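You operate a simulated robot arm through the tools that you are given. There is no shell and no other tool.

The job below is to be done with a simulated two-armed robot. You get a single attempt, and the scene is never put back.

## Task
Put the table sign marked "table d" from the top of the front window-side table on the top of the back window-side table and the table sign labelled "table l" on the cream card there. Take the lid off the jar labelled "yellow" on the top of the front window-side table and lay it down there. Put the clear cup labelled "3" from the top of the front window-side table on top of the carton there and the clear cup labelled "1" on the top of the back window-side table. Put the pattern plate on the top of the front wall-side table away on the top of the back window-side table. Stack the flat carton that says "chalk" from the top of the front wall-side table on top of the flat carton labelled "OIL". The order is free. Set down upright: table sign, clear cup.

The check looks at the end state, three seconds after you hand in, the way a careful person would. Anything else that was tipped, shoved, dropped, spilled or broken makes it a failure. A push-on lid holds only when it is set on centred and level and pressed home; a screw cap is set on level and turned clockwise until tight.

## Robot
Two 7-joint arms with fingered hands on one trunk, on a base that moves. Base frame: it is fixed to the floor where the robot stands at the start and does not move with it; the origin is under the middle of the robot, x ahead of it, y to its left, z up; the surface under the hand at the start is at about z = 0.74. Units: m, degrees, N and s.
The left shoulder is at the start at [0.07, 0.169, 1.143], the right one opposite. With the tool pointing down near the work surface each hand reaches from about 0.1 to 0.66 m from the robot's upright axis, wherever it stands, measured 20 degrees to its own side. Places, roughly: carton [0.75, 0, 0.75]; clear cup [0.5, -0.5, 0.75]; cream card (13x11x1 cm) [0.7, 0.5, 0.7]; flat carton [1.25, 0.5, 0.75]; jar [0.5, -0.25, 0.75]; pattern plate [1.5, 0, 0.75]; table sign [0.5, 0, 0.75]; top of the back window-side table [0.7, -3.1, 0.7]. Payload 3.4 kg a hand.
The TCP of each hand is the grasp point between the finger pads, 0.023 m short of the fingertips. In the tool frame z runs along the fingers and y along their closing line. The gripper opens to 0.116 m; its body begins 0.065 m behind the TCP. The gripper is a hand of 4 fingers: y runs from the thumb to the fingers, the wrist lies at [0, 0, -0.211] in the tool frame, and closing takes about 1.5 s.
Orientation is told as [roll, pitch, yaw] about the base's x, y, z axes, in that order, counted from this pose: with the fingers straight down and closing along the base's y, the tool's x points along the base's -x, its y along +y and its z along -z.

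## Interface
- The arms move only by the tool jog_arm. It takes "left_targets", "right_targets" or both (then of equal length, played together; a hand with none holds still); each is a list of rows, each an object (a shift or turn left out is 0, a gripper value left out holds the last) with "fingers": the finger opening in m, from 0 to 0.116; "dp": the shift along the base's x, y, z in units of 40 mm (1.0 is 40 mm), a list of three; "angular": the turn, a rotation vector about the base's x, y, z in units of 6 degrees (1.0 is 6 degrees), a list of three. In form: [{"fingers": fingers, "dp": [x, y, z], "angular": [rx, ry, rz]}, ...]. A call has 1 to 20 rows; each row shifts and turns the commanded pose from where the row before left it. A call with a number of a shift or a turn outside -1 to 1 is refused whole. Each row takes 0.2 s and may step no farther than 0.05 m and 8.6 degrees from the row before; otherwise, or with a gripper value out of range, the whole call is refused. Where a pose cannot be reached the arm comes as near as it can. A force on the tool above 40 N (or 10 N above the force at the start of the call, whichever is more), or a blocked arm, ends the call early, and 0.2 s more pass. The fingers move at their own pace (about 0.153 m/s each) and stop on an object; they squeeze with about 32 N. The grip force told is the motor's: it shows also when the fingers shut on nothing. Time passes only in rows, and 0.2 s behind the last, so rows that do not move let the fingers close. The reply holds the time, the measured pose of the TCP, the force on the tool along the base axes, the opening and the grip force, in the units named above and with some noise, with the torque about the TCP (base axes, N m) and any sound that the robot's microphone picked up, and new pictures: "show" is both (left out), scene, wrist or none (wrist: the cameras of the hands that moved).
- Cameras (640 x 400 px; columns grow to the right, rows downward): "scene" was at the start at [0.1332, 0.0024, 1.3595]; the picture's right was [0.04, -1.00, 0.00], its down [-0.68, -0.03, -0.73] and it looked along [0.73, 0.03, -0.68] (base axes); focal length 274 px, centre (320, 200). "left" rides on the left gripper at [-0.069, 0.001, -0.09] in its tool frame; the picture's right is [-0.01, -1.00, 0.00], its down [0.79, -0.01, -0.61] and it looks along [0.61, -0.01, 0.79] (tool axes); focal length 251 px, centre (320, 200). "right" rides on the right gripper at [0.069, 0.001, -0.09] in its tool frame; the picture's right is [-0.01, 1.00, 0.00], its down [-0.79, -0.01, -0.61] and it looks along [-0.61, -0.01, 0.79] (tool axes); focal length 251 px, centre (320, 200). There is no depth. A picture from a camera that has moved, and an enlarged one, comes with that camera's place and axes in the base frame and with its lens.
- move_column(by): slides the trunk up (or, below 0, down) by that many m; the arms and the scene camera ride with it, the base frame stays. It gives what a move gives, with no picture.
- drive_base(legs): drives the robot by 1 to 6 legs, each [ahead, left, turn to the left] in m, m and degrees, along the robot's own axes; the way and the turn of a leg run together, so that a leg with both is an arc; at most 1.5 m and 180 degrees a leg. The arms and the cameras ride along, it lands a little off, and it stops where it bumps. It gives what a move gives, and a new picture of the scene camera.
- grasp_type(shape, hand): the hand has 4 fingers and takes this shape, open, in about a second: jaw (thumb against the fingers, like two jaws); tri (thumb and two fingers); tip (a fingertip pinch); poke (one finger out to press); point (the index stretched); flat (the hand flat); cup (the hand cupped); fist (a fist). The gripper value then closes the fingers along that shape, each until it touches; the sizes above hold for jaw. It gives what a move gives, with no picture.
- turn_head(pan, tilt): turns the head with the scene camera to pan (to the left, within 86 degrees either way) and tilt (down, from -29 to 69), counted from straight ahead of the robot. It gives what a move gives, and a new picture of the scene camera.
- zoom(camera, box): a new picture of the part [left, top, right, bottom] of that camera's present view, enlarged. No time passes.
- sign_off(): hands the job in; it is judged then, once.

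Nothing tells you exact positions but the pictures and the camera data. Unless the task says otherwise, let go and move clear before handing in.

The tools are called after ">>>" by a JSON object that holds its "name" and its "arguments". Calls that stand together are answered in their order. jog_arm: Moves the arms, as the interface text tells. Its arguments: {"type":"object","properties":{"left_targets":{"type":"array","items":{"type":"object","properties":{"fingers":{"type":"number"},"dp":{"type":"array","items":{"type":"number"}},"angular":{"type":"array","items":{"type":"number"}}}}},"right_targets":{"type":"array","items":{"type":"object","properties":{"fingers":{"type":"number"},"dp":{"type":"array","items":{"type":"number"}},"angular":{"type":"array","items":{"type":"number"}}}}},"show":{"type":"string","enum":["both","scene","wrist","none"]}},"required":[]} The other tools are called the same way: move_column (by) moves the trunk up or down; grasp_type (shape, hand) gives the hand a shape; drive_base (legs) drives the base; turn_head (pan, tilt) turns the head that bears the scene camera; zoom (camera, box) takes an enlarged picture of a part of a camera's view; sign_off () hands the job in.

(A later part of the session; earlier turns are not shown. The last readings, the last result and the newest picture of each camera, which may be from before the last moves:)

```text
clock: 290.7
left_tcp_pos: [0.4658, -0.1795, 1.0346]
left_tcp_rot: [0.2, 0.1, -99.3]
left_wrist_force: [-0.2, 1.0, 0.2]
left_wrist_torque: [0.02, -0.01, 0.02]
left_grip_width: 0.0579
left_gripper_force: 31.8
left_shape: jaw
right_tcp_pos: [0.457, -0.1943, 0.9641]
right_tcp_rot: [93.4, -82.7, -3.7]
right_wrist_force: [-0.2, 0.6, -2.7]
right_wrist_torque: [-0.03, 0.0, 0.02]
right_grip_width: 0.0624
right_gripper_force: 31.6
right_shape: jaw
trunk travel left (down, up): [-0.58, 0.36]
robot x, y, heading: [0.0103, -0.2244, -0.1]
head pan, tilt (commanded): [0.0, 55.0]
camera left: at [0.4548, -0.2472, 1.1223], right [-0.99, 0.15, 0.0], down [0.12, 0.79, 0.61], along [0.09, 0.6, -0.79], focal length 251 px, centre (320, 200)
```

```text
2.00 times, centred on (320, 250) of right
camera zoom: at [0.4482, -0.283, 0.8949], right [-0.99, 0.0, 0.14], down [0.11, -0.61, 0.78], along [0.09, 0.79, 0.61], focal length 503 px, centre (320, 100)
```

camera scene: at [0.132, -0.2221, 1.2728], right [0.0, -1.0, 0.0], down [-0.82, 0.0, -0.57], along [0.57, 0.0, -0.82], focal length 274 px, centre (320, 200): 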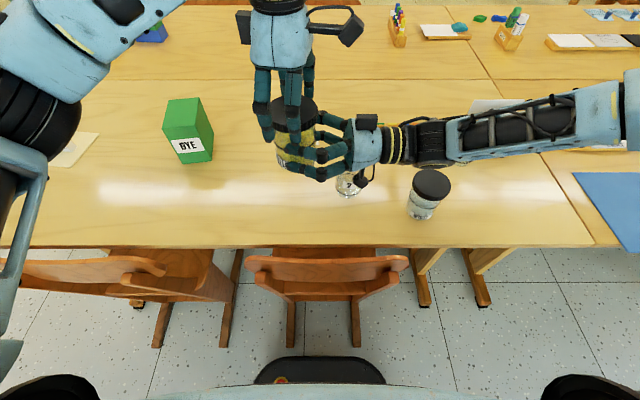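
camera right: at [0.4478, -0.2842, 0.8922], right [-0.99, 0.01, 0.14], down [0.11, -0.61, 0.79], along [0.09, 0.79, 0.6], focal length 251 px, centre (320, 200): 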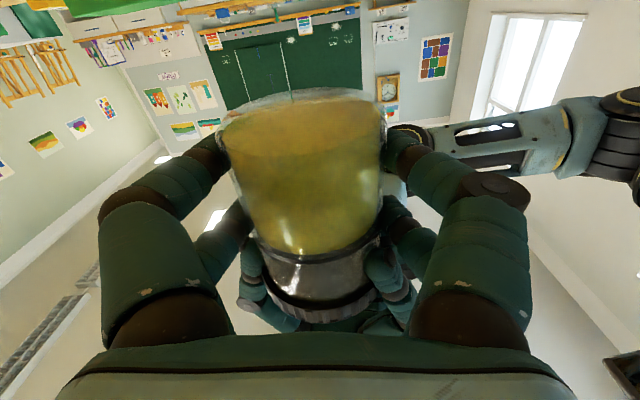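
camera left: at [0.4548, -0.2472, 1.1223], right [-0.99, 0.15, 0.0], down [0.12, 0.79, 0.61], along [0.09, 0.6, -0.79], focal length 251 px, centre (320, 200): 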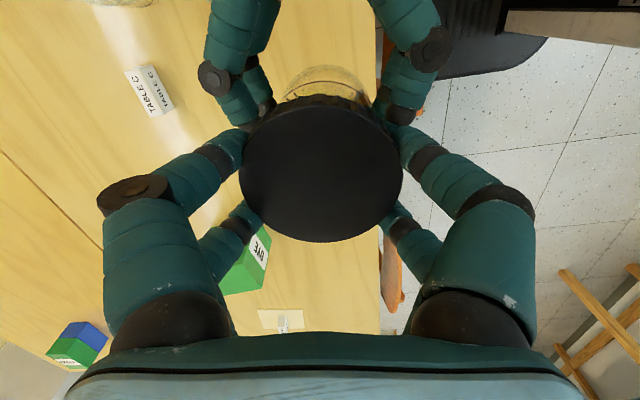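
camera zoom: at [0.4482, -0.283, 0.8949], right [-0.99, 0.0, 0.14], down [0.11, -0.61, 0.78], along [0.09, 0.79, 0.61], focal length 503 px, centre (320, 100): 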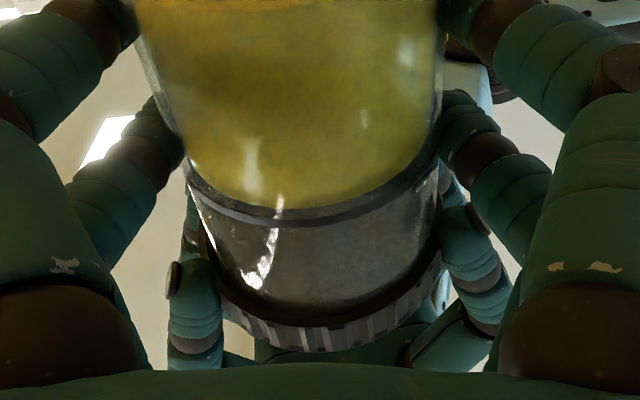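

The lid is free now. Lifting it straight up off the jar.

>>> {"name": "jog_arm", "arguments": {"left_targets": [{"dp": [0, 0, 0.15]}, {"dp": [0, 0, 0.2]}, {"dp": [0, 0, 0.2]}, {"dp": [0, 0, 0.2]}], "show": "both"}}

>>> {"name": "zoom", "arguments": {"camera": "scene", "box": [230, 60, 400, 210]}}

```text
clock: 291.7
left_tcp_pos: [0.4653, -0.1793, 1.0632]
left_tcp_rot: [0.1, 0.2, -99.1]
left_wrist_force: [0.2, -0.6, -0.2]
left_wrist_torque: [0.02, -0.01, 0.0]
left_grip_width: 0.0578
left_gripper_force: 32.4
left_shape: jaw
right_tcp_pos: [0.4564, -0.1943, 0.9635]
right_tcp_rot: [93.3, -82.5, -3.6]
right_wrist_force: [0.0, -0.2, -3.2]
right_wrist_torque: [-0.04, -0.03, 0.01]
right_grip_width: 0.0624
right_gripper_force: 31.9
right_shape: jaw
trunk travel left (down, up): [-0.58, 0.36]
robot x, y, heading: [0.0051, -0.2208, -0.0]
head pan, tilt (commanded): [0.0, 55.0]
camera scene: at [0.1319, -0.2222, 1.2728], right [0.0, -1.0, 0.0], down [-0.82, 0.0, -0.57], along [0.57, 0.0, -0.82], focal length 274 px, centre (320, 200)
camera left: at [0.4544, -0.2471, 1.1516], right [-0.99, 0.15, 0.0], down [0.12, 0.79, 0.61], along [0.09, 0.6, -0.79], focal length 251 px, centre (320, 200)
```

scene: 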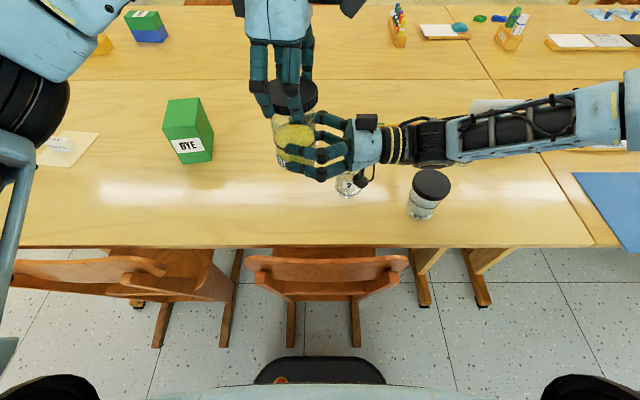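
left: 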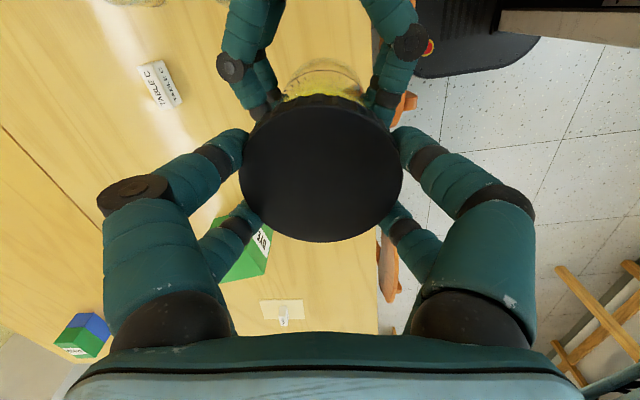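

```text
2.67 times, centred on (315, 135) of scene
camera zoom: at [0.1319, -0.2222, 1.2728], right [0.0, -1.0, 0.0], down [-0.82, 0.0, -0.57], along [0.57, 0.0, -0.82], focal length 729 px, centre (333, 373)
```

zoom: 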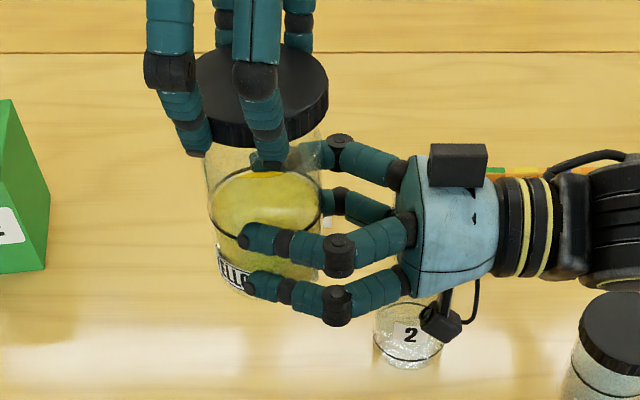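

The lid is off with the jar's content undisturbed. Carrying the lid left to a free spot around [0.50, 0.10] and laying it down.

>>> {"name": "jog_arm", "arguments": {"left_targets": [{"dp": [0, 0.2, 0.2]}, {"dp": [0, 0.6, 0.1]}, {"dp": [0.08, 0.7, 0]}, {"dp": [0.08, 0.7, 0], "angular": [0, 0, 0.8]}, {"dp": [0.08, 0.7, 0], "angular": [0, 0, 0.8]}, {"dp": [0.08, 0.7, 0], "angular": [0, 0, 0.8]}, {"dp": [0.08, 0.7, 0], "angular": [0, 0, 0.8]}, {"dp": [0.08, 0.7, 0], "angular": [0, 0, 0.8]}, {"dp": [0.08, 0.7, -0.3], "angular": [0, 0, 0.8]}, {"dp": [0.08, 0.7, -0.5], "angular": [0, 0, 0.8]}, {"dp": [0.08, 0.4, -0.7], "angular": [0, 0, 0.8]}], "show": "both"}}

```text
clock: 294.1
left_tcp_pos: [0.4971, 0.0946, 1.0152]
left_tcp_rot: [0.0, 0.2, -60.7]
left_wrist_force: [0.2, 0.4, -0.2]
left_wrist_torque: [0.02, 0.01, 0.02]
left_grip_width: 0.0577
left_gripper_force: 32.0
left_shape: jaw
right_tcp_pos: [0.4575, -0.1939, 0.9642]
right_tcp_rot: [93.1, -82.6, -3.3]
right_wrist_force: [-0.3, 0.1, -2.5]
right_wrist_torque: [-0.04, -0.02, 0.02]
right_grip_width: 0.0622
right_gripper_force: 31.7
right_shape: jaw
trunk travel left (down, up): [-0.58, 0.36]
robot x, y, heading: [0.0102, -0.2194, -0.0]
head pan, tilt (commanded): [0.0, 55.0]
camera scene: at [0.1324, -0.2214, 1.2728], right [0.0, -1.0, 0.0], down [-0.82, 0.0, -0.57], along [0.57, 0.0, -0.82], focal length 274 px, centre (320, 200)
camera left: at [0.5307, 0.0352, 1.1043], right [-0.87, -0.5, 0.0], down [-0.4, 0.69, 0.61], along [-0.3, 0.53, -0.79], focal length 251 px, centre (320, 200)
```

scene: 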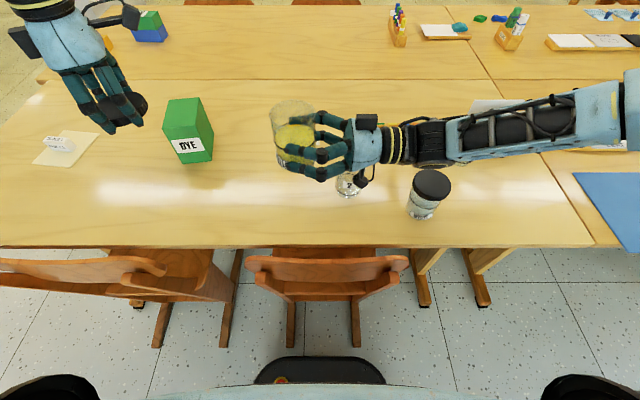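
left: 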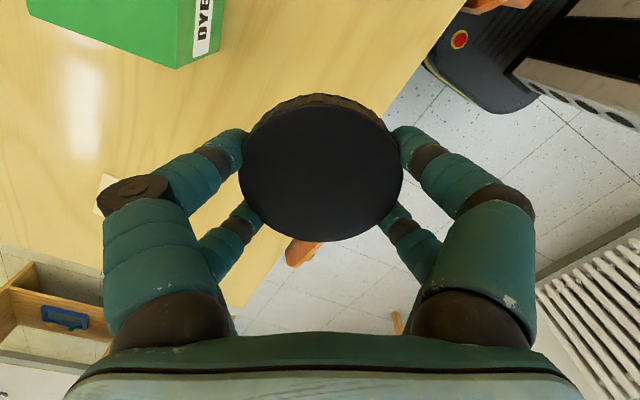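

>>> {"name": "jog_arm", "arguments": {"left_targets": [{"dp": [-0.09, -0.1, -0.9]}, {"dp": [-0.09, -0.1, -0.9]}, {"dp": [-0.09, -0.1, -0.9]}, {"dp": [-0.09, -0.1, -0.9]}, {"dp": [-0.09, -0.1, -0.9]}, {"dp": [-0.09, -0.1, -0.7]}, {"dp": [0, 0, 0]}], "show": "wrist"}}

>>> {"name": "zoom", "arguments": {"camera": "scene", "box": [80, 90, 280, 215]}}

```text
clock: 295.7
left_tcp_pos: [0.4742, 0.0698, 0.8087]
left_tcp_rot: [0.2, 0.2, -60.6]
left_wrist_force: [0.0, -0.1, 0.1]
left_wrist_torque: [0.0, -0.01, 0.02]
left_grip_width: 0.0576
left_gripper_force: 32.1
left_shape: jaw
right_tcp_pos: [0.4574, -0.1938, 0.9635]
right_tcp_rot: [93.4, -82.6, -3.6]
right_wrist_force: [0.5, -0.2, -3.0]
right_wrist_torque: [-0.06, -0.01, 0.01]
right_grip_width: 0.0622
right_gripper_force: 32.5
right_shape: jaw
trunk travel left (down, up): [-0.58, 0.36]
robot x, y, heading: [0.0106, -0.2209, -0.5]
head pan, tilt (commanded): [0.0, 55.0]
camera left: at [0.5073, 0.0104, 0.8981], right [-0.87, -0.5, 0.0], down [-0.4, 0.69, 0.61], along [-0.3, 0.53, -0.79], focal length 251 px, centre (320, 200)
```

left: 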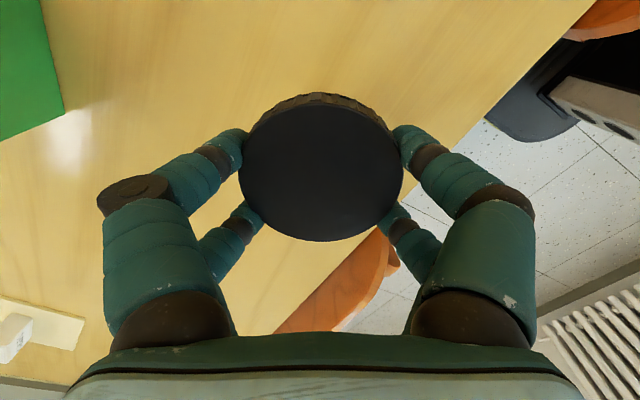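

```text
3.20 times, centred on (180, 152) of scene
camera zoom: at [0.1319, -0.2222, 1.2728], right [0.0, -1.0, 0.0], down [-0.82, 0.0, -0.57], along [0.57, 0.0, -0.82], focal length 875 px, centre (768, 352)
```

zoom: 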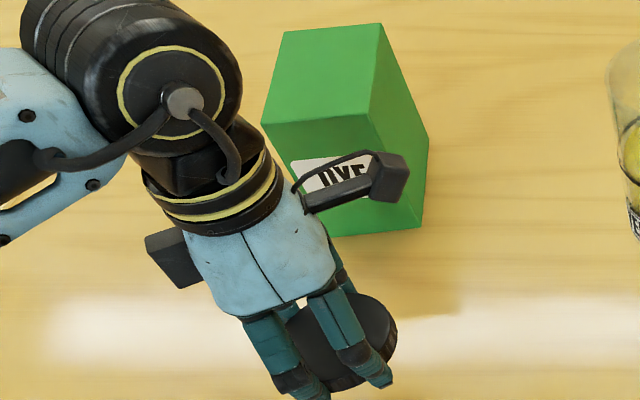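

>>> {"name": "jog_arm", "arguments": {"left_targets": [{"dp": [0, 0, -0.4]}, {"dp": [0, 0, -0.35]}, {"dp": [0, 0, 0]}], "show": "none"}}

>>> {"name": "jog_arm", "arguments": {"left_targets": [{"dp": [0, 0, -0.06]}, {"dp": [0, 0, 0]}], "show": "none"}}

>>> {"name": "jog_arm", "arguments": {"left_targets": [{"dp": [0, 0, -0.06]}, {"dp": [0, 0, 0]}], "show": "none"}}

```text
clock: 296.5
left_tcp_pos: [0.4725, 0.0683, 0.7793]
left_tcp_rot: [0.1, 0.1, -60.8]
left_wrist_force: [-0.3, -0.3, 0.4]
left_wrist_torque: [0.02, 0.04, 0.03]
left_grip_width: 0.0576
left_gripper_force: 32.1
left_shape: jaw
right_tcp_pos: [0.458, -0.1926, 0.9627]
right_tcp_rot: [93.4, -82.6, -3.5]
right_wrist_force: [0.6, 0.1, -1.9]
right_wrist_torque: [-0.03, -0.03, 0.05]
right_grip_width: 0.0624
right_gripper_force: 31.9
right_shape: jaw
trunk travel left (down, up): [-0.58, 0.36]
robot x, y, heading: [0.0108, -0.2189, -0.1]
head pan, tilt (commanded): [0.0, 55.0]
```

```text
clock: 297.1
left_tcp_pos: [0.4728, 0.069, 0.7759]
left_tcp_rot: [0.1, 0.1, -60.8]
left_wrist_force: [0.1, -0.7, -0.7]
left_wrist_torque: [0.0, 0.01, 0.02]
left_grip_width: 0.0576
left_gripper_force: 31.9
left_shape: jaw
right_tcp_pos: [0.458, -0.1937, 0.9632]
right_tcp_rot: [93.5, -82.6, -3.4]
right_wrist_force: [0.2, 0.0, -2.4]
right_wrist_torque: [-0.02, -0.02, 0.0]
right_grip_width: 0.0623
right_gripper_force: 32.1
right_shape: jaw
trunk travel left (down, up): [-0.58, 0.36]
robot x, y, heading: [0.0099, -0.2207, -0.2]
head pan, tilt (commanded): [0.0, 55.0]
```

```text
clock: 297.7
left_tcp_pos: [0.4724, 0.0683, 0.7722]
left_tcp_rot: [0.1, 0.2, -60.8]
left_wrist_force: [0.9, 0.7, -0.3]
left_wrist_torque: [-0.01, 0.0, -0.03]
left_grip_width: 0.0575
left_gripper_force: 31.7
left_shape: jaw
right_tcp_pos: [0.4585, -0.1942, 0.9644]
right_tcp_rot: [93.3, -82.7, -3.5]
right_wrist_force: [1.0, 0.1, -2.6]
right_wrist_torque: [-0.03, 0.0, 0.01]
right_grip_width: 0.0621
right_gripper_force: 31.8
right_shape: jaw
trunk travel left (down, up): [-0.58, 0.36]
robot x, y, heading: [0.0118, -0.2203, -0.2]
head pan, tilt (commanded): [0.0, 55.0]
```

>>> {"name": "jog_arm", "arguments": {"left_targets": [{"dp": [0, 0, -0.06]}, {"dp": [0, 0, 0]}], "show": "none"}}

>>> {"name": "jog_arm", "arguments": {"left_targets": [{"dp": [0, 0, -0.06]}, {"dp": [0, 0, 0]}], "show": "wrist"}}

>>> {"name": "zoom", "arguments": {"camera": "scene", "box": [140, 140, 260, 215]}}

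```text
clock: 298.3
left_tcp_pos: [0.4735, 0.068, 0.7697]
left_tcp_rot: [0.1, 0.1, -60.8]
left_wrist_force: [0.2, -1.5, 0.6]
left_wrist_torque: [0.01, 0.02, 0.03]
left_grip_width: 0.0576
left_gripper_force: 31.8
left_shape: jaw
right_tcp_pos: [0.4575, -0.1942, 0.9634]
right_tcp_rot: [93.4, -82.6, -3.6]
right_wrist_force: [-0.4, 0.4, -2.2]
right_wrist_torque: [-0.04, 0.02, 0.01]
right_grip_width: 0.0621
right_gripper_force: 32.0
right_shape: jaw
trunk travel left (down, up): [-0.58, 0.36]
robot x, y, heading: [0.0106, -0.2216, -0.2]
head pan, tilt (commanded): [0.0, 55.0]
```

```text
clock: 298.9
left_tcp_pos: [0.4731, 0.0684, 0.7672]
left_tcp_rot: [0.1, 0.1, -60.8]
left_wrist_force: [-0.3, -0.2, 0.5]
left_wrist_torque: [0.02, 0.01, 0.0]
left_grip_width: 0.0574
left_gripper_force: 31.6
left_shape: jaw
right_tcp_pos: [0.4575, -0.1943, 0.9622]
right_tcp_rot: [93.4, -82.5, -3.4]
right_wrist_force: [0.8, 0.9, -3.0]
right_wrist_torque: [-0.02, -0.01, 0.0]
right_grip_width: 0.0622
right_gripper_force: 31.9
right_shape: jaw
trunk travel left (down, up): [-0.58, 0.36]
robot x, y, heading: [0.0074, -0.2207, -0.2]
head pan, tilt (commanded): [0.0, 55.0]
camera left: at [0.5061, 0.0089, 0.8565], right [-0.87, -0.5, 0.0], down [-0.4, 0.69, 0.61], along [-0.3, 0.53, -0.79], focal length 251 px, centre (320, 200)
```

left: 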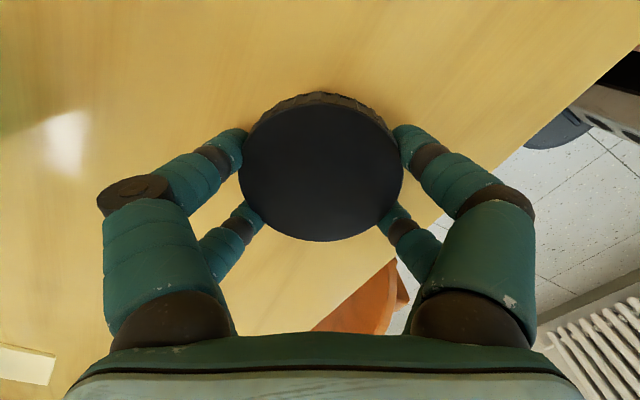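

```text
5.33 times, centred on (200, 178) of scene
camera zoom: at [0.132, -0.2221, 1.2728], right [0.0, -1.0, 0.0], down [-0.82, 0.0, -0.57], along [0.57, 0.0, -0.82], focal length 1459 px, centre (960, 320)
```

zoom: 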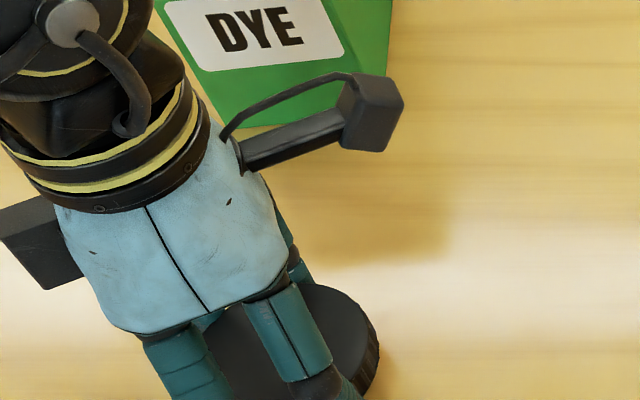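

>>> {"name": "jog_arm", "arguments": {"left_targets": [{"dp": [0, 0, -0.06]}, {"dp": [0, 0, 0]}], "show": "none"}}

>>> {"name": "jog_arm", "arguments": {"left_targets": [{"dp": [0, 0, -0.05]}, {"dp": [0, 0, 0]}], "show": "none"}}

>>> {"name": "jog_arm", "arguments": {"left_targets": [{"dp": [0, 0, -0.05]}, {"dp": [0, 0, 0]}], "show": "none"}}

```text
clock: 299.5
left_tcp_pos: [0.4728, 0.0675, 0.7649]
left_tcp_rot: [0.1, 0.0, -60.9]
left_wrist_force: [-0.1, -0.8, 0.5]
left_wrist_torque: [0.0, -0.04, -0.02]
left_grip_width: 0.0575
left_gripper_force: 31.9
left_shape: jaw
right_tcp_pos: [0.4566, -0.1941, 0.9637]
right_tcp_rot: [93.4, -82.6, -3.6]
right_wrist_force: [-0.1, 0.6, -2.9]
right_wrist_torque: [-0.04, 0.03, -0.02]
right_grip_width: 0.0622
right_gripper_force: 31.7
right_shape: jaw
trunk travel left (down, up): [-0.58, 0.36]
robot x, y, heading: [0.0077, -0.2244, -0.3]
head pan, tilt (commanded): [0.0, 55.0]
```

```text
clock: 300.1
left_tcp_pos: [0.4733, 0.0681, 0.7637]
left_tcp_rot: [0.1, 0.1, -60.7]
left_wrist_force: [0.2, 1.3, 9.6]
left_wrist_torque: [-0.22, 0.29, 0.0]
left_grip_width: 0.0573
left_gripper_force: 32.2
left_shape: jaw
right_tcp_pos: [0.4566, -0.1939, 0.9648]
right_tcp_rot: [93.6, -82.5, -3.7]
right_wrist_force: [-1.0, -0.3, -3.2]
right_wrist_torque: [-0.07, -0.01, -0.01]
right_grip_width: 0.0623
right_gripper_force: 31.8
right_shape: jaw
trunk travel left (down, up): [-0.58, 0.36]
robot x, y, heading: [0.0104, -0.2212, -0.1]
head pan, tilt (commanded): [0.0, 55.0]
```

```text
clock: 300.7
left_tcp_pos: [0.4718, 0.0671, 0.7647]
left_tcp_rot: [0.3, 0.1, -60.6]
left_wrist_force: [2.7, 4.6, 29.9]
left_wrist_torque: [-0.62, 0.9, -0.09]
left_grip_width: 0.0569
left_gripper_force: 31.7
left_shape: jaw
right_tcp_pos: [0.4547, -0.1948, 0.965]
right_tcp_rot: [94.0, -82.7, -4.2]
right_wrist_force: [0.2, -0.4, -2.8]
right_wrist_torque: [-0.01, 0.0, -0.02]
right_grip_width: 0.0621
right_gripper_force: 32.3
right_shape: jaw
trunk travel left (down, up): [-0.58, 0.36]
robot x, y, heading: [0.0065, -0.2185, -0.1]
head pan, tilt (commanded): [0.0, 55.0]
```

Contact. Easing off and opening to leave the lid lying on the table.

>>> {"name": "jog_arm", "arguments": {"left_targets": [{"dp": [0, 0, 0.07]}, {"fingers": 0.07}, {"fingers": 0.085}, {"dp": [0, 0, 0]}, {"fingers": 0.1}, {"dp": [0, 0, 0]}, {"dp": [0, 0, 0.5]}, {"dp": [0, 0, 0.8]}, {"dp": [0, 0, 0.9]}], "show": "both"}}

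```text
clock: 302.7
left_tcp_pos: [0.4725, 0.0672, 0.851]
left_tcp_rot: [0.1, 0.1, -60.8]
left_wrist_force: [-0.2, -0.4, 0.5]
left_wrist_torque: [0.02, 0.01, -0.01]
left_grip_width: 0.0997
left_gripper_force: 0.1
left_shape: jaw
right_tcp_pos: [0.4564, -0.1938, 0.9633]
right_tcp_rot: [93.5, -82.7, -3.7]
right_wrist_force: [0.4, 0.4, -1.8]
right_wrist_torque: [-0.02, 0.01, 0.0]
right_grip_width: 0.062
right_gripper_force: 32.4
right_shape: jaw
trunk travel left (down, up): [-0.58, 0.36]
robot x, y, heading: [0.0103, -0.219, -0.1]
head pan, tilt (commanded): [0.0, 55.0]
camera scene: at [0.1317, -0.2224, 1.2728], right [0.0, -1.0, 0.0], down [-0.82, 0.0, -0.57], along [0.57, 0.0, -0.82], focal length 274 px, centre (320, 200)
camera left: at [0.5053, 0.0081, 0.9398], right [-0.87, -0.5, 0.0], down [-0.4, 0.69, 0.61], along [-0.3, 0.53, -0.79], focal length 251 px, centre (320, 200)
```

scene: 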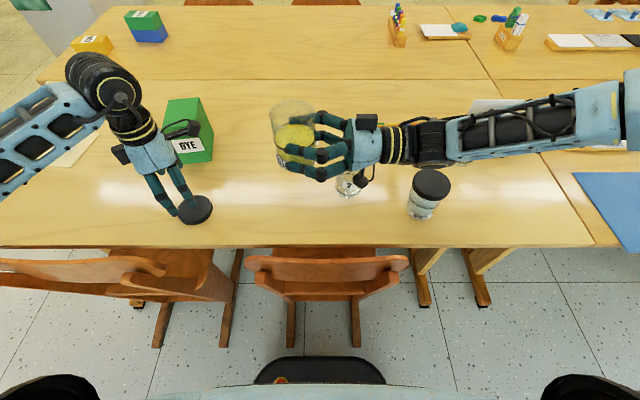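
left: 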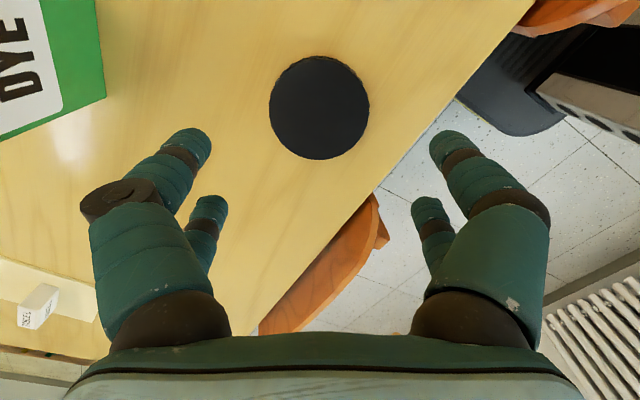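

The lid lies flat on the table. Next, the left hand takes the open jar from above: first I level the jar in the right hand and bring the left hand over it.

>>> {"name": "jog_arm", "arguments": {"left_targets": [{"dp": [0, 0, 0.9]}, {"dp": [0, 0, 0.9]}, {"dp": [0, 0, 0.9]}, {"dp": [0, 0, 0.9]}, {"dp": [0, 0, 0.9]}, {"dp": [0, 0, 0.9]}, {"dp": [-0.03, -0.87, 0], "angular": [0, 0, -0.41]}, {"dp": [-0.03, -0.87, 0], "angular": [0, 0, -0.41]}, {"dp": [-0.03, -0.87, 0], "angular": [0, 0, -0.41]}, {"dp": [-0.03, -0.87, 0], "angular": [0, 0, -0.41]}, {"dp": [-0.03, -0.87, 0], "angular": [0, 0, -0.41]}, {"dp": [-0.03, -0.87, 0], "angular": [0, 0, -0.41]}, {"dp": [-0.03, -0.87, 0], "angular": [0, 0, -0.41]}], "right_targets": [{"angular": [-0.25, 0, 0]}, {"angular": [-0.25, 0, 0]}, {"dp": [0, 0, 0]}, {"dp": [0, 0, 0]}, {"dp": [0, 0, 0]}, {"dp": [0, 0, 0]}, {"dp": [0, 0, 0]}, {"dp": [0, 0, 0]}, {"dp": [0, 0, 0]}, {"dp": [0, 0, 0]}, {"dp": [0, 0, 0]}, {"dp": [0, 0, 0]}, {"dp": [0, 0, 0]}], "show": "both"}}

```text
clock: 305.5
left_tcp_pos: [0.4646, -0.1761, 1.068]
left_tcp_rot: [0.0, 0.2, -77.9]
left_wrist_force: [0.8, 0.1, 0.2]
left_wrist_torque: [0.02, 0.04, 0.02]
left_grip_width: 0.0997
left_gripper_force: 0.0
left_shape: jaw
right_tcp_pos: [0.4577, -0.1954, 0.9631]
right_tcp_rot: [71.4, -82.1, 18.2]
right_wrist_force: [-0.4, -0.2, -1.1]
right_wrist_torque: [-0.05, 0.02, 0.02]
right_grip_width: 0.0619
right_gripper_force: 31.8
right_shape: jaw
trunk travel left (down, up): [-0.58, 0.36]
robot x, y, heading: [0.0107, -0.2202, -0.5]
head pan, tilt (commanded): [0.0, 55.0]
camera scene: at [0.1321, -0.2237, 1.2728], right [0.0, -1.0, 0.0], down [-0.82, 0.0, -0.57], along [0.57, 0.0, -0.82], focal length 274 px, centre (320, 200)
camera right: at [0.4483, -0.2876, 0.8997], right [-0.99, 0.01, 0.14], down [0.11, -0.57, 0.81], along [0.09, 0.82, 0.57], focal length 251 px, centre (320, 200)
camera left: at [0.4788, -0.243, 1.1577], right [-0.98, -0.22, 0.0], down [-0.17, 0.77, 0.61], along [-0.13, 0.59, -0.79], focal length 251 px, centre (320, 200)
```

scene: 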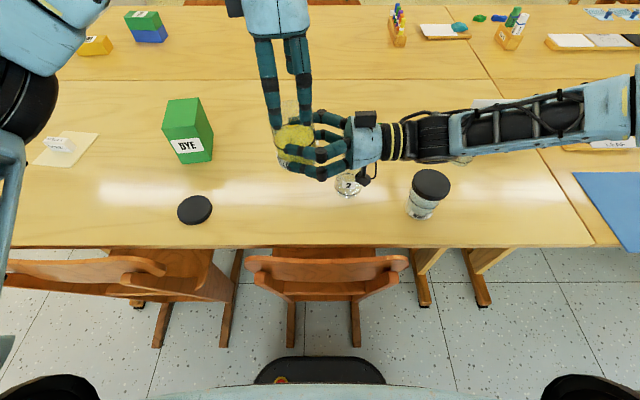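
right: 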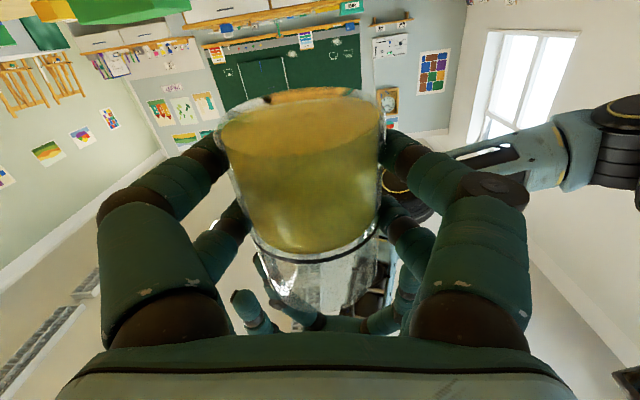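
left: 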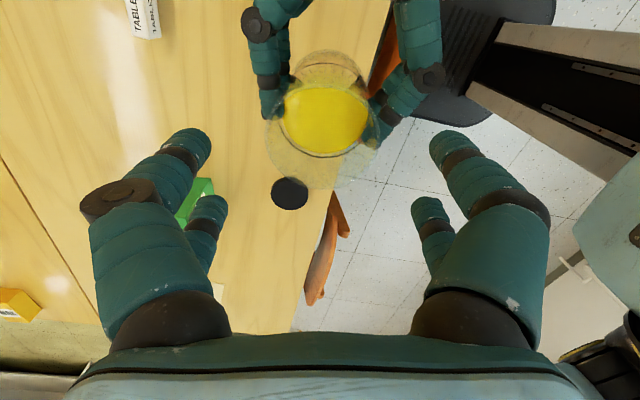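

>>> {"name": "jog_arm", "arguments": {"right_targets": [{"angular": [0.35, 0, 0]}, {"dp": [0, 0, 0]}, {"dp": [0, 0, 0]}, {"dp": [0, 0, 0]}], "left_targets": [{"dp": [0, 0, 0], "fingers": 0.105}, {"dp": [0, -0.05, -0.4]}, {"dp": [0, 0, -0.5]}, {"dp": [0, 0, -0.5]}], "show": "wrist"}}

```text
clock: 306.5
left_tcp_pos: [0.4653, -0.176, 1.0119]
left_tcp_rot: [0.1, 0.0, -78.0]
left_wrist_force: [-1.3, 2.2, 9.0]
left_wrist_torque: [-0.29, 0.49, -0.15]
left_grip_width: 0.1049
left_gripper_force: 0.1
left_shape: jaw
right_tcp_pos: [0.4591, -0.1942, 0.9625]
right_tcp_rot: [85.5, -82.5, 4.3]
right_wrist_force: [1.0, -1.9, -11.4]
right_wrist_torque: [0.15, -0.38, 0.11]
right_grip_width: 0.0623
right_gripper_force: 32.1
right_shape: jaw
trunk travel left (down, up): [-0.58, 0.36]
robot x, y, heading: [0.0079, -0.221, -0.5]
head pan, tilt (commanded): [0.0, 55.0]
camera right: at [0.4487, -0.2845, 0.8955], right [-0.99, 0.01, 0.14], down [0.11, -0.6, 0.79], along [0.09, 0.8, 0.59], focal length 251 px, centre (320, 200)
camera left: at [0.4778, -0.2432, 1.1007], right [-0.98, -0.22, 0.0], down [-0.17, 0.78, 0.61], along [-0.13, 0.59, -0.79], focal length 251 px, centre (320, 200)
```

right: 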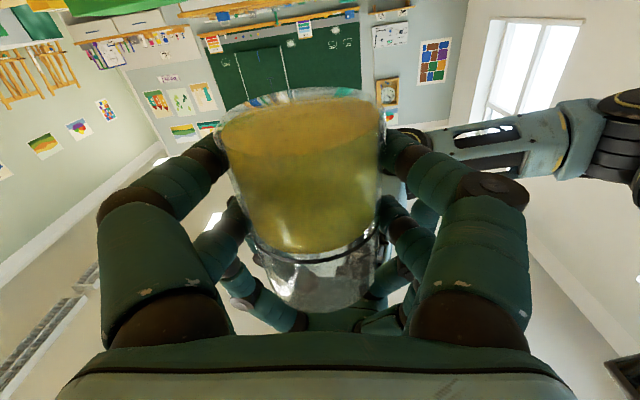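
left: 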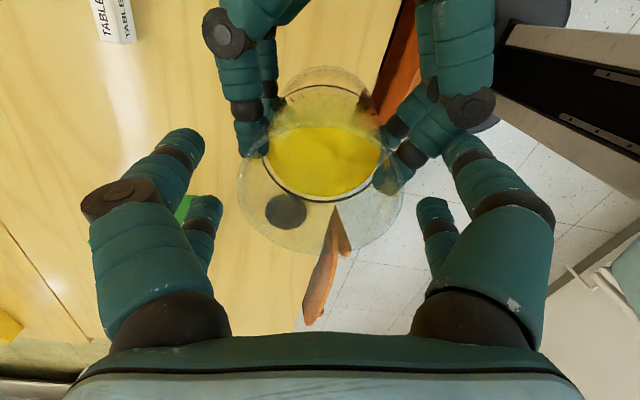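

A left fingertip is resting on the right hand's finger. Raising slightly, narrowing the opening, and lowering again inside.

>>> {"name": "jog_arm", "arguments": {"left_targets": [{"dp": [0, 0, 0.3]}, {"fingers": 0.086}, {"dp": [0, -0.05, 0]}, {"dp": [0, 0, -0.15]}, {"dp": [0, 0, -0.15]}], "show": "wrist"}}

```text
clock: 307.7
left_tcp_pos: [0.4654, -0.1792, 1.0135]
left_tcp_rot: [0.2, 0.0, -77.9]
left_wrist_force: [2.7, 3.2, 27.5]
left_wrist_torque: [-0.87, 1.42, -0.09]
left_grip_width: 0.0856
left_gripper_force: 0.0
left_shape: jaw
right_tcp_pos: [0.4574, -0.1942, 0.962]
right_tcp_rot: [83.9, -82.6, 5.7]
right_wrist_force: [-2.9, -4.2, -29.7]
right_wrist_torque: [0.6, -1.29, 0.12]
right_grip_width: 0.0621
right_gripper_force: 31.5
right_shape: jaw
trunk travel left (down, up): [-0.58, 0.36]
robot x, y, heading: [0.0131, -0.2199, -0.3]
head pan, tilt (commanded): [0.0, 55.0]
camera left: at [0.4792, -0.2458, 1.1026], right [-0.98, -0.22, 0.0], down [-0.18, 0.78, 0.61], along [-0.13, 0.59, -0.8], focal length 251 px, centre (320, 200)
```

left: 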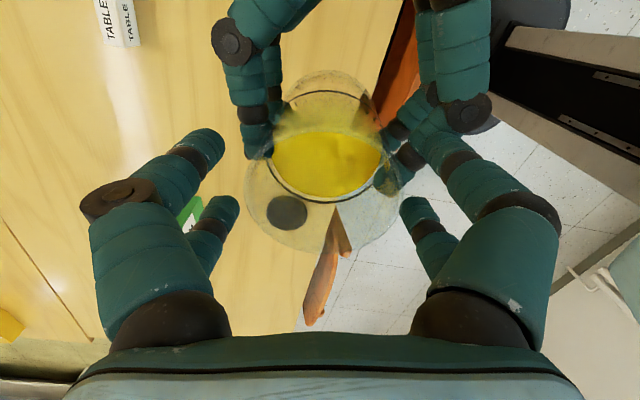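

Still catching. I'll raise the left hand to 1.022 so it holds only the jar's top rim zone, above the right hand's fingers.

>>> {"name": "jog_arm", "arguments": {"left_targets": [{"dp": [0, 0, 0.15]}, {"dp": [0, 0, 0.12]}, {"dp": [0, 0, 0]}], "show": "wrist"}}

>>> {"name": "zoom", "arguments": {"camera": "right", "box": [160, 150, 480, 350]}}

```text
clock: 308.5
left_tcp_pos: [0.4645, -0.1793, 1.0222]
left_tcp_rot: [0.1, 0.0, -78.0]
left_wrist_force: [-1.1, 0.5, 0.8]
left_wrist_torque: [0.0, -0.01, 0.0]
left_grip_width: 0.0863
left_gripper_force: 0.1
left_shape: jaw
right_tcp_pos: [0.4569, -0.1943, 0.9647]
right_tcp_rot: [87.0, -82.6, 2.8]
right_wrist_force: [-1.0, 0.2, -2.6]
right_wrist_torque: [-0.02, 0.04, 0.0]
right_grip_width: 0.0624
right_gripper_force: 32.1
right_shape: jaw
trunk travel left (down, up): [-0.58, 0.36]
robot x, y, heading: [0.0106, -0.2247, -0.3]
head pan, tilt (commanded): [0.0, 55.0]
camera left: at [0.4788, -0.246, 1.1114], right [-0.98, -0.22, 0.0], down [-0.17, 0.77, 0.61], along [-0.13, 0.59, -0.79], focal length 251 px, centre (320, 200)
```

left: 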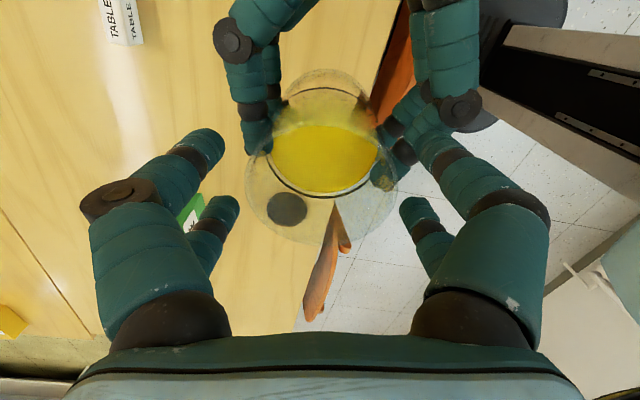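

```text
2.00 times, centred on (320, 250) of right
camera zoom: at [0.4486, -0.2839, 0.897], right [-0.99, 0.0, 0.14], down [0.11, -0.6, 0.79], along [0.09, 0.8, 0.6], focal length 503 px, centre (320, 100)
```

zoom: 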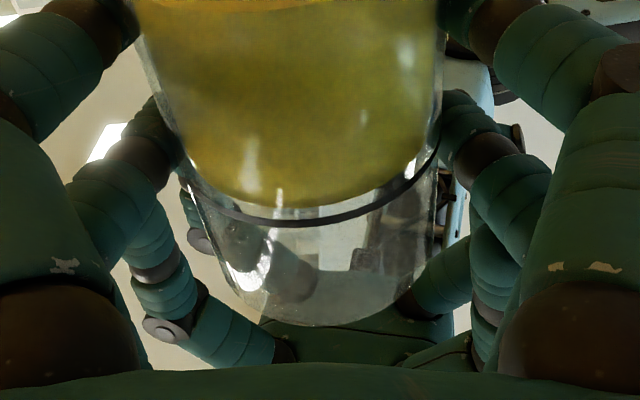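

>>> {"name": "jog_arm", "arguments": {"left_targets": [{"fingers": 0.0}, {"dp": [0, 0, 0]}, {"dp": [0, 0, 0]}, {"dp": [0, 0, 0]}], "show": "wrist"}}

>>> {"name": "zoom", "arguments": {"camera": "right", "box": [160, 150, 480, 350]}}

```text
clock: 309.5
left_tcp_pos: [0.4639, -0.1788, 1.0224]
left_tcp_rot: [0.3, 0.0, -78.0]
left_wrist_force: [0.0, 3.2, -1.9]
left_wrist_torque: [0.1, 0.01, -0.18]
left_grip_width: 0.0493
left_gripper_force: 31.5
left_shape: jaw
right_tcp_pos: [0.4579, -0.195, 0.9638]
right_tcp_rot: [86.8, -82.5, 3.0]
right_wrist_force: [1.2, -4.1, 2.6]
right_wrist_torque: [0.15, -0.03, 0.09]
right_grip_width: 0.0622
right_gripper_force: 31.7
right_shape: jaw
trunk travel left (down, up): [-0.58, 0.36]
robot x, y, heading: [0.0087, -0.2153, -0.1]
head pan, tilt (commanded): [0.0, 55.0]
camera left: at [0.4788, -0.2459, 1.1115], right [-0.98, -0.22, 0.0], down [-0.17, 0.77, 0.61], along [-0.13, 0.59, -0.79], focal length 251 px, centre (320, 200)
```

left: 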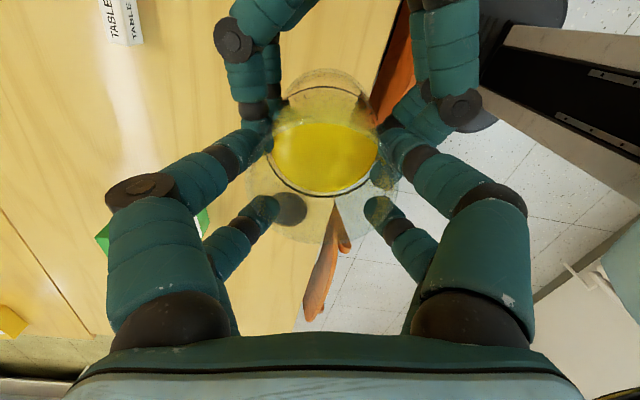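

```text
2.00 times, centred on (320, 250) of right
camera zoom: at [0.4486, -0.2841, 0.8966], right [-0.99, 0.0, 0.14], down [0.11, -0.6, 0.79], along [0.09, 0.8, 0.59], focal length 503 px, centre (320, 100)
```

zoom: 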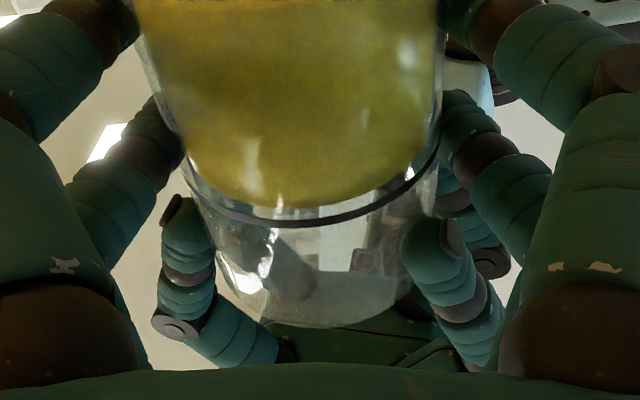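

Both hands hold the jar. Opening the right hand slightly to test the left grip while the right still cages it.

>>> {"name": "jog_arm", "arguments": {"right_targets": [{"fingers": 0.075}, {"dp": [0, 0, 0]}, {"dp": [0, 0, 0]}], "show": "wrist"}}

```text
clock: 310.3
left_tcp_pos: [0.4642, -0.1802, 1.0231]
left_tcp_rot: [0.1, 0.1, -77.9]
left_wrist_force: [-0.8, 0.0, 0.6]
left_wrist_torque: [0.05, 0.08, 0.01]
left_grip_width: 0.0494
left_gripper_force: 32.1
left_shape: jaw
right_tcp_pos: [0.4576, -0.1939, 0.9642]
right_tcp_rot: [86.4, -82.6, 3.4]
right_wrist_force: [0.8, 0.4, 0.0]
right_wrist_torque: [-0.02, -0.03, 0.0]
right_grip_width: 0.075
right_gripper_force: 0.1
right_shape: jaw
trunk travel left (down, up): [-0.58, 0.36]
robot x, y, heading: [0.0095, -0.2212, -0.4]
head pan, tilt (commanded): [0.0, 55.0]
camera right: at [0.4484, -0.284, 0.8964], right [-0.99, 0.0, 0.14], down [0.11, -0.6, 0.79], along [0.09, 0.8, 0.59], focal length 251 px, centre (320, 200)
```

right: 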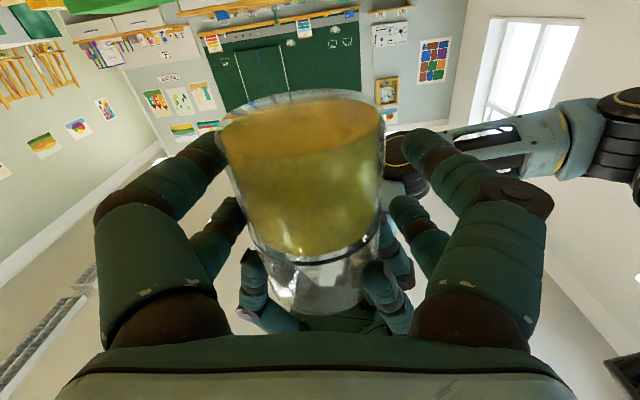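

>>> {"name": "jog_arm", "arguments": {"right_targets": [{"dp": [0, 0, 0]}, {"dp": [0, 0, 0]}, {"dp": [0, 0, 0]}], "show": "none"}}

>>> {"name": "zoom", "arguments": {"camera": "scene", "box": [230, 60, 400, 210]}}

```text
clock: 311.1
left_tcp_pos: [0.4648, -0.1791, 1.023]
left_tcp_rot: [0.1, 0.1, -78.0]
left_wrist_force: [-1.5, 0.0, 0.6]
left_wrist_torque: [0.01, 0.05, 0.0]
left_grip_width: 0.0495
left_gripper_force: 31.9
left_shape: jaw
right_tcp_pos: [0.458, -0.1934, 0.9636]
right_tcp_rot: [86.4, -82.5, 3.3]
right_wrist_force: [0.0, 0.4, -0.4]
right_wrist_torque: [0.02, -0.01, -0.04]
right_grip_width: 0.0751
right_gripper_force: 0.1
right_shape: jaw
trunk travel left (down, up): [-0.58, 0.36]
robot x, y, heading: [0.0096, -0.2229, -0.4]
head pan, tilt (commanded): [0.0, 55.0]
```

```text
2.67 times, centred on (315, 135) of scene
camera zoom: at [0.132, -0.2221, 1.2728], right [0.0, -1.0, 0.0], down [-0.82, 0.0, -0.57], along [0.57, 0.0, -0.82], focal length 729 px, centre (333, 373)
```

zoom: 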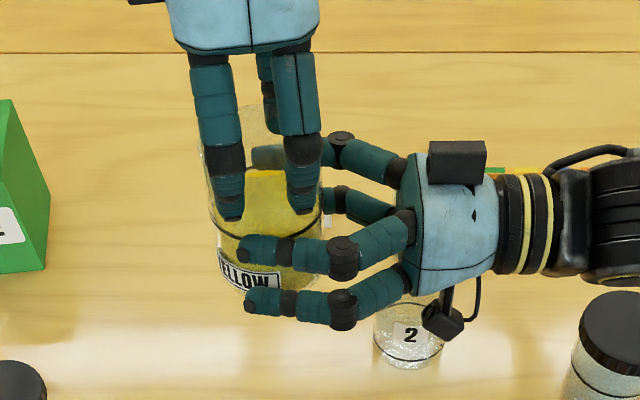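

>>> {"name": "jog_arm", "arguments": {"right_targets": [{"fingers": 0.085}, {"dp": [0, 0, 0]}, {"dp": [0, 0, 0]}], "show": "wrist"}}

```text
clock: 311.9
left_tcp_pos: [0.4638, -0.1785, 1.022]
left_tcp_rot: [0.1, 0.0, -78.1]
left_wrist_force: [-1.2, -0.5, -1.0]
left_wrist_torque: [-0.01, -0.03, 0.07]
left_grip_width: 0.0496
left_gripper_force: 32.1
left_shape: jaw
right_tcp_pos: [0.4578, -0.1938, 0.9635]
right_tcp_rot: [86.6, -82.6, 3.4]
right_wrist_force: [-0.3, -0.3, -0.3]
right_wrist_torque: [0.01, 0.01, -0.02]
right_grip_width: 0.0844
right_gripper_force: 0.1
right_shape: jaw
trunk travel left (down, up): [-0.58, 0.36]
robot x, y, heading: [0.0098, -0.2192, -0.3]
head pan, tilt (commanded): [0.0, 55.0]
camera right: at [0.4485, -0.2841, 0.8965], right [-0.99, 0.0, 0.14], down [0.11, -0.6, 0.79], along [0.09, 0.8, 0.59], focal length 251 px, centre (320, 200)
```

right: 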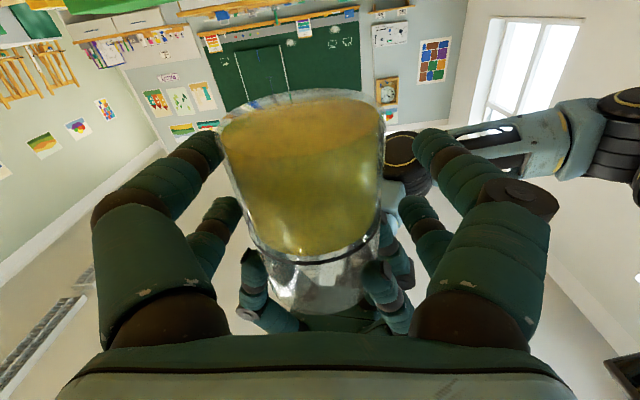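

The left hand carries the jar on its own. Retreating the right hand backward, then up over the WHITE jar.

>>> {"name": "jog_arm", "arguments": {"right_targets": [{"fingers": 0.105}, {"dp": [0, -0.4, 0]}, {"dp": [0, -0.6, 0]}, {"dp": [0, -0.7, 0]}, {"dp": [0, -0.7, 0.2]}, {"dp": [0, -0.4, 0.8]}, {"dp": [0, -0.2, 0.9]}, {"dp": [0, -0.4, 0.5]}], "show": "both"}}

```text
clock: 313.7
left_tcp_pos: [0.4646, -0.1806, 1.0238]
left_tcp_rot: [0.1, 0.1, -78.0]
left_wrist_force: [0.7, 0.1, 0.0]
left_wrist_torque: [0.02, -0.02, -0.02]
left_grip_width: 0.0492
left_gripper_force: 31.8
left_shape: jaw
right_tcp_pos: [0.4575, -0.3308, 1.0609]
right_tcp_rot: [86.7, -82.5, 3.1]
right_wrist_force: [0.1, 0.1, -0.6]
right_wrist_torque: [-0.03, -0.02, -0.01]
right_grip_width: 0.1047
right_gripper_force: 0.0
right_shape: jaw
trunk travel left (down, up): [-0.58, 0.36]
robot x, y, heading: [0.0093, -0.2179, -0.0]
head pan, tilt (commanded): [0.0, 55.0]
camera scene: at [0.1316, -0.2227, 1.2728], right [0.0, -1.0, 0.0], down [-0.82, 0.0, -0.57], along [0.57, 0.0, -0.82], focal length 274 px, centre (320, 200)
camera right: at [0.4481, -0.4205, 0.9932], right [-0.99, 0.0, 0.14], down [0.11, -0.6, 0.79], along [0.09, 0.8, 0.59], focal length 251 px, centre (320, 200)
```

scene: 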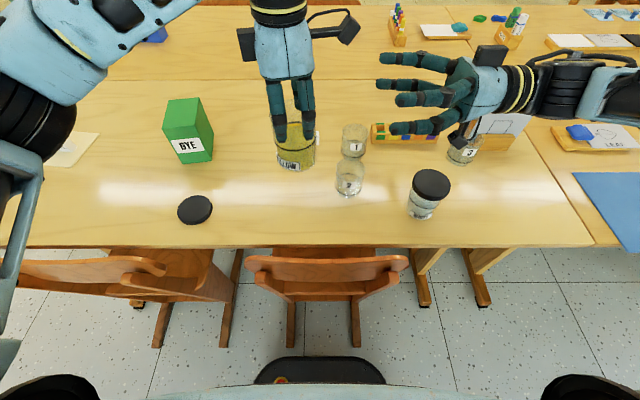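
right: 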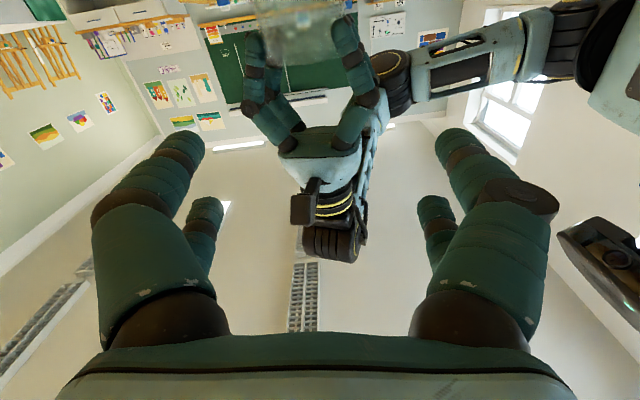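

The jar is in the left hand, upright. Carrying it back to its original spot at [0.640, -0.050].

>>> {"name": "jog_arm", "arguments": {"left_targets": [{"dp": [0.3, 0.408, 0], "angular": [0, 0, 0.69]}, {"dp": [0.548, 0.408, -0.2], "angular": [0, 0, 0.69]}, {"dp": [0.548, 0.408, -0.2], "angular": [0, 0, 0.69]}, {"dp": [0.548, 0.408, -0.2], "angular": [0, 0, 0.69]}, {"dp": [0.548, 0.408, -0.2], "angular": [0, 0, 0.69]}, {"dp": [0.548, 0.408, -0.2], "angular": [0, 0, 0.69]}, {"dp": [0.548, 0.408, -0.3], "angular": [0, 0, 0.69]}, {"dp": [0.548, 0.408, -0.4], "angular": [0, 0, 0.69]}, {"dp": [0.25, 0, -0.4]}], "show": "both"}}

```text
clock: 315.7
left_tcp_pos: [0.6389, -0.0497, 0.9383]
left_tcp_rot: [0.1, 0.2, -44.8]
left_wrist_force: [-0.1, 0.2, -1.2]
left_wrist_torque: [0.02, -0.01, 0.01]
left_grip_width: 0.0492
left_gripper_force: 32.0
left_shape: jaw
right_tcp_pos: [0.4586, -0.3311, 1.0604]
right_tcp_rot: [86.6, -82.5, 3.2]
right_wrist_force: [0.2, 0.4, 0.3]
right_wrist_torque: [-0.01, -0.02, -0.03]
right_grip_width: 0.1046
right_gripper_force: 0.1
right_shape: jaw
trunk travel left (down, up): [-0.58, 0.36]
robot x, y, heading: [0.0095, -0.2212, -0.2]
head pan, tilt (commanded): [0.0, 55.0]
camera scene: at [0.1325, -0.2225, 1.2728], right [0.0, -1.0, 0.0], down [-0.82, 0.0, -0.57], along [0.57, 0.0, -0.82], focal length 274 px, centre (320, 200)
camera left: at [0.6882, -0.0974, 1.0272], right [-0.7, -0.72, 0.0], down [-0.57, 0.55, 0.61], along [-0.43, 0.43, -0.79], focal length 251 px, centre (320, 200)
```

scene: 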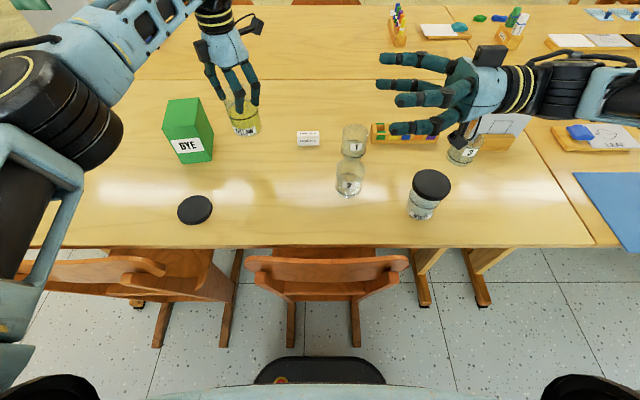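
left: 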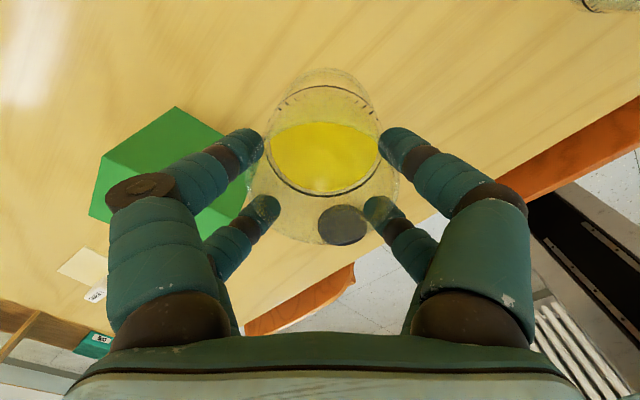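

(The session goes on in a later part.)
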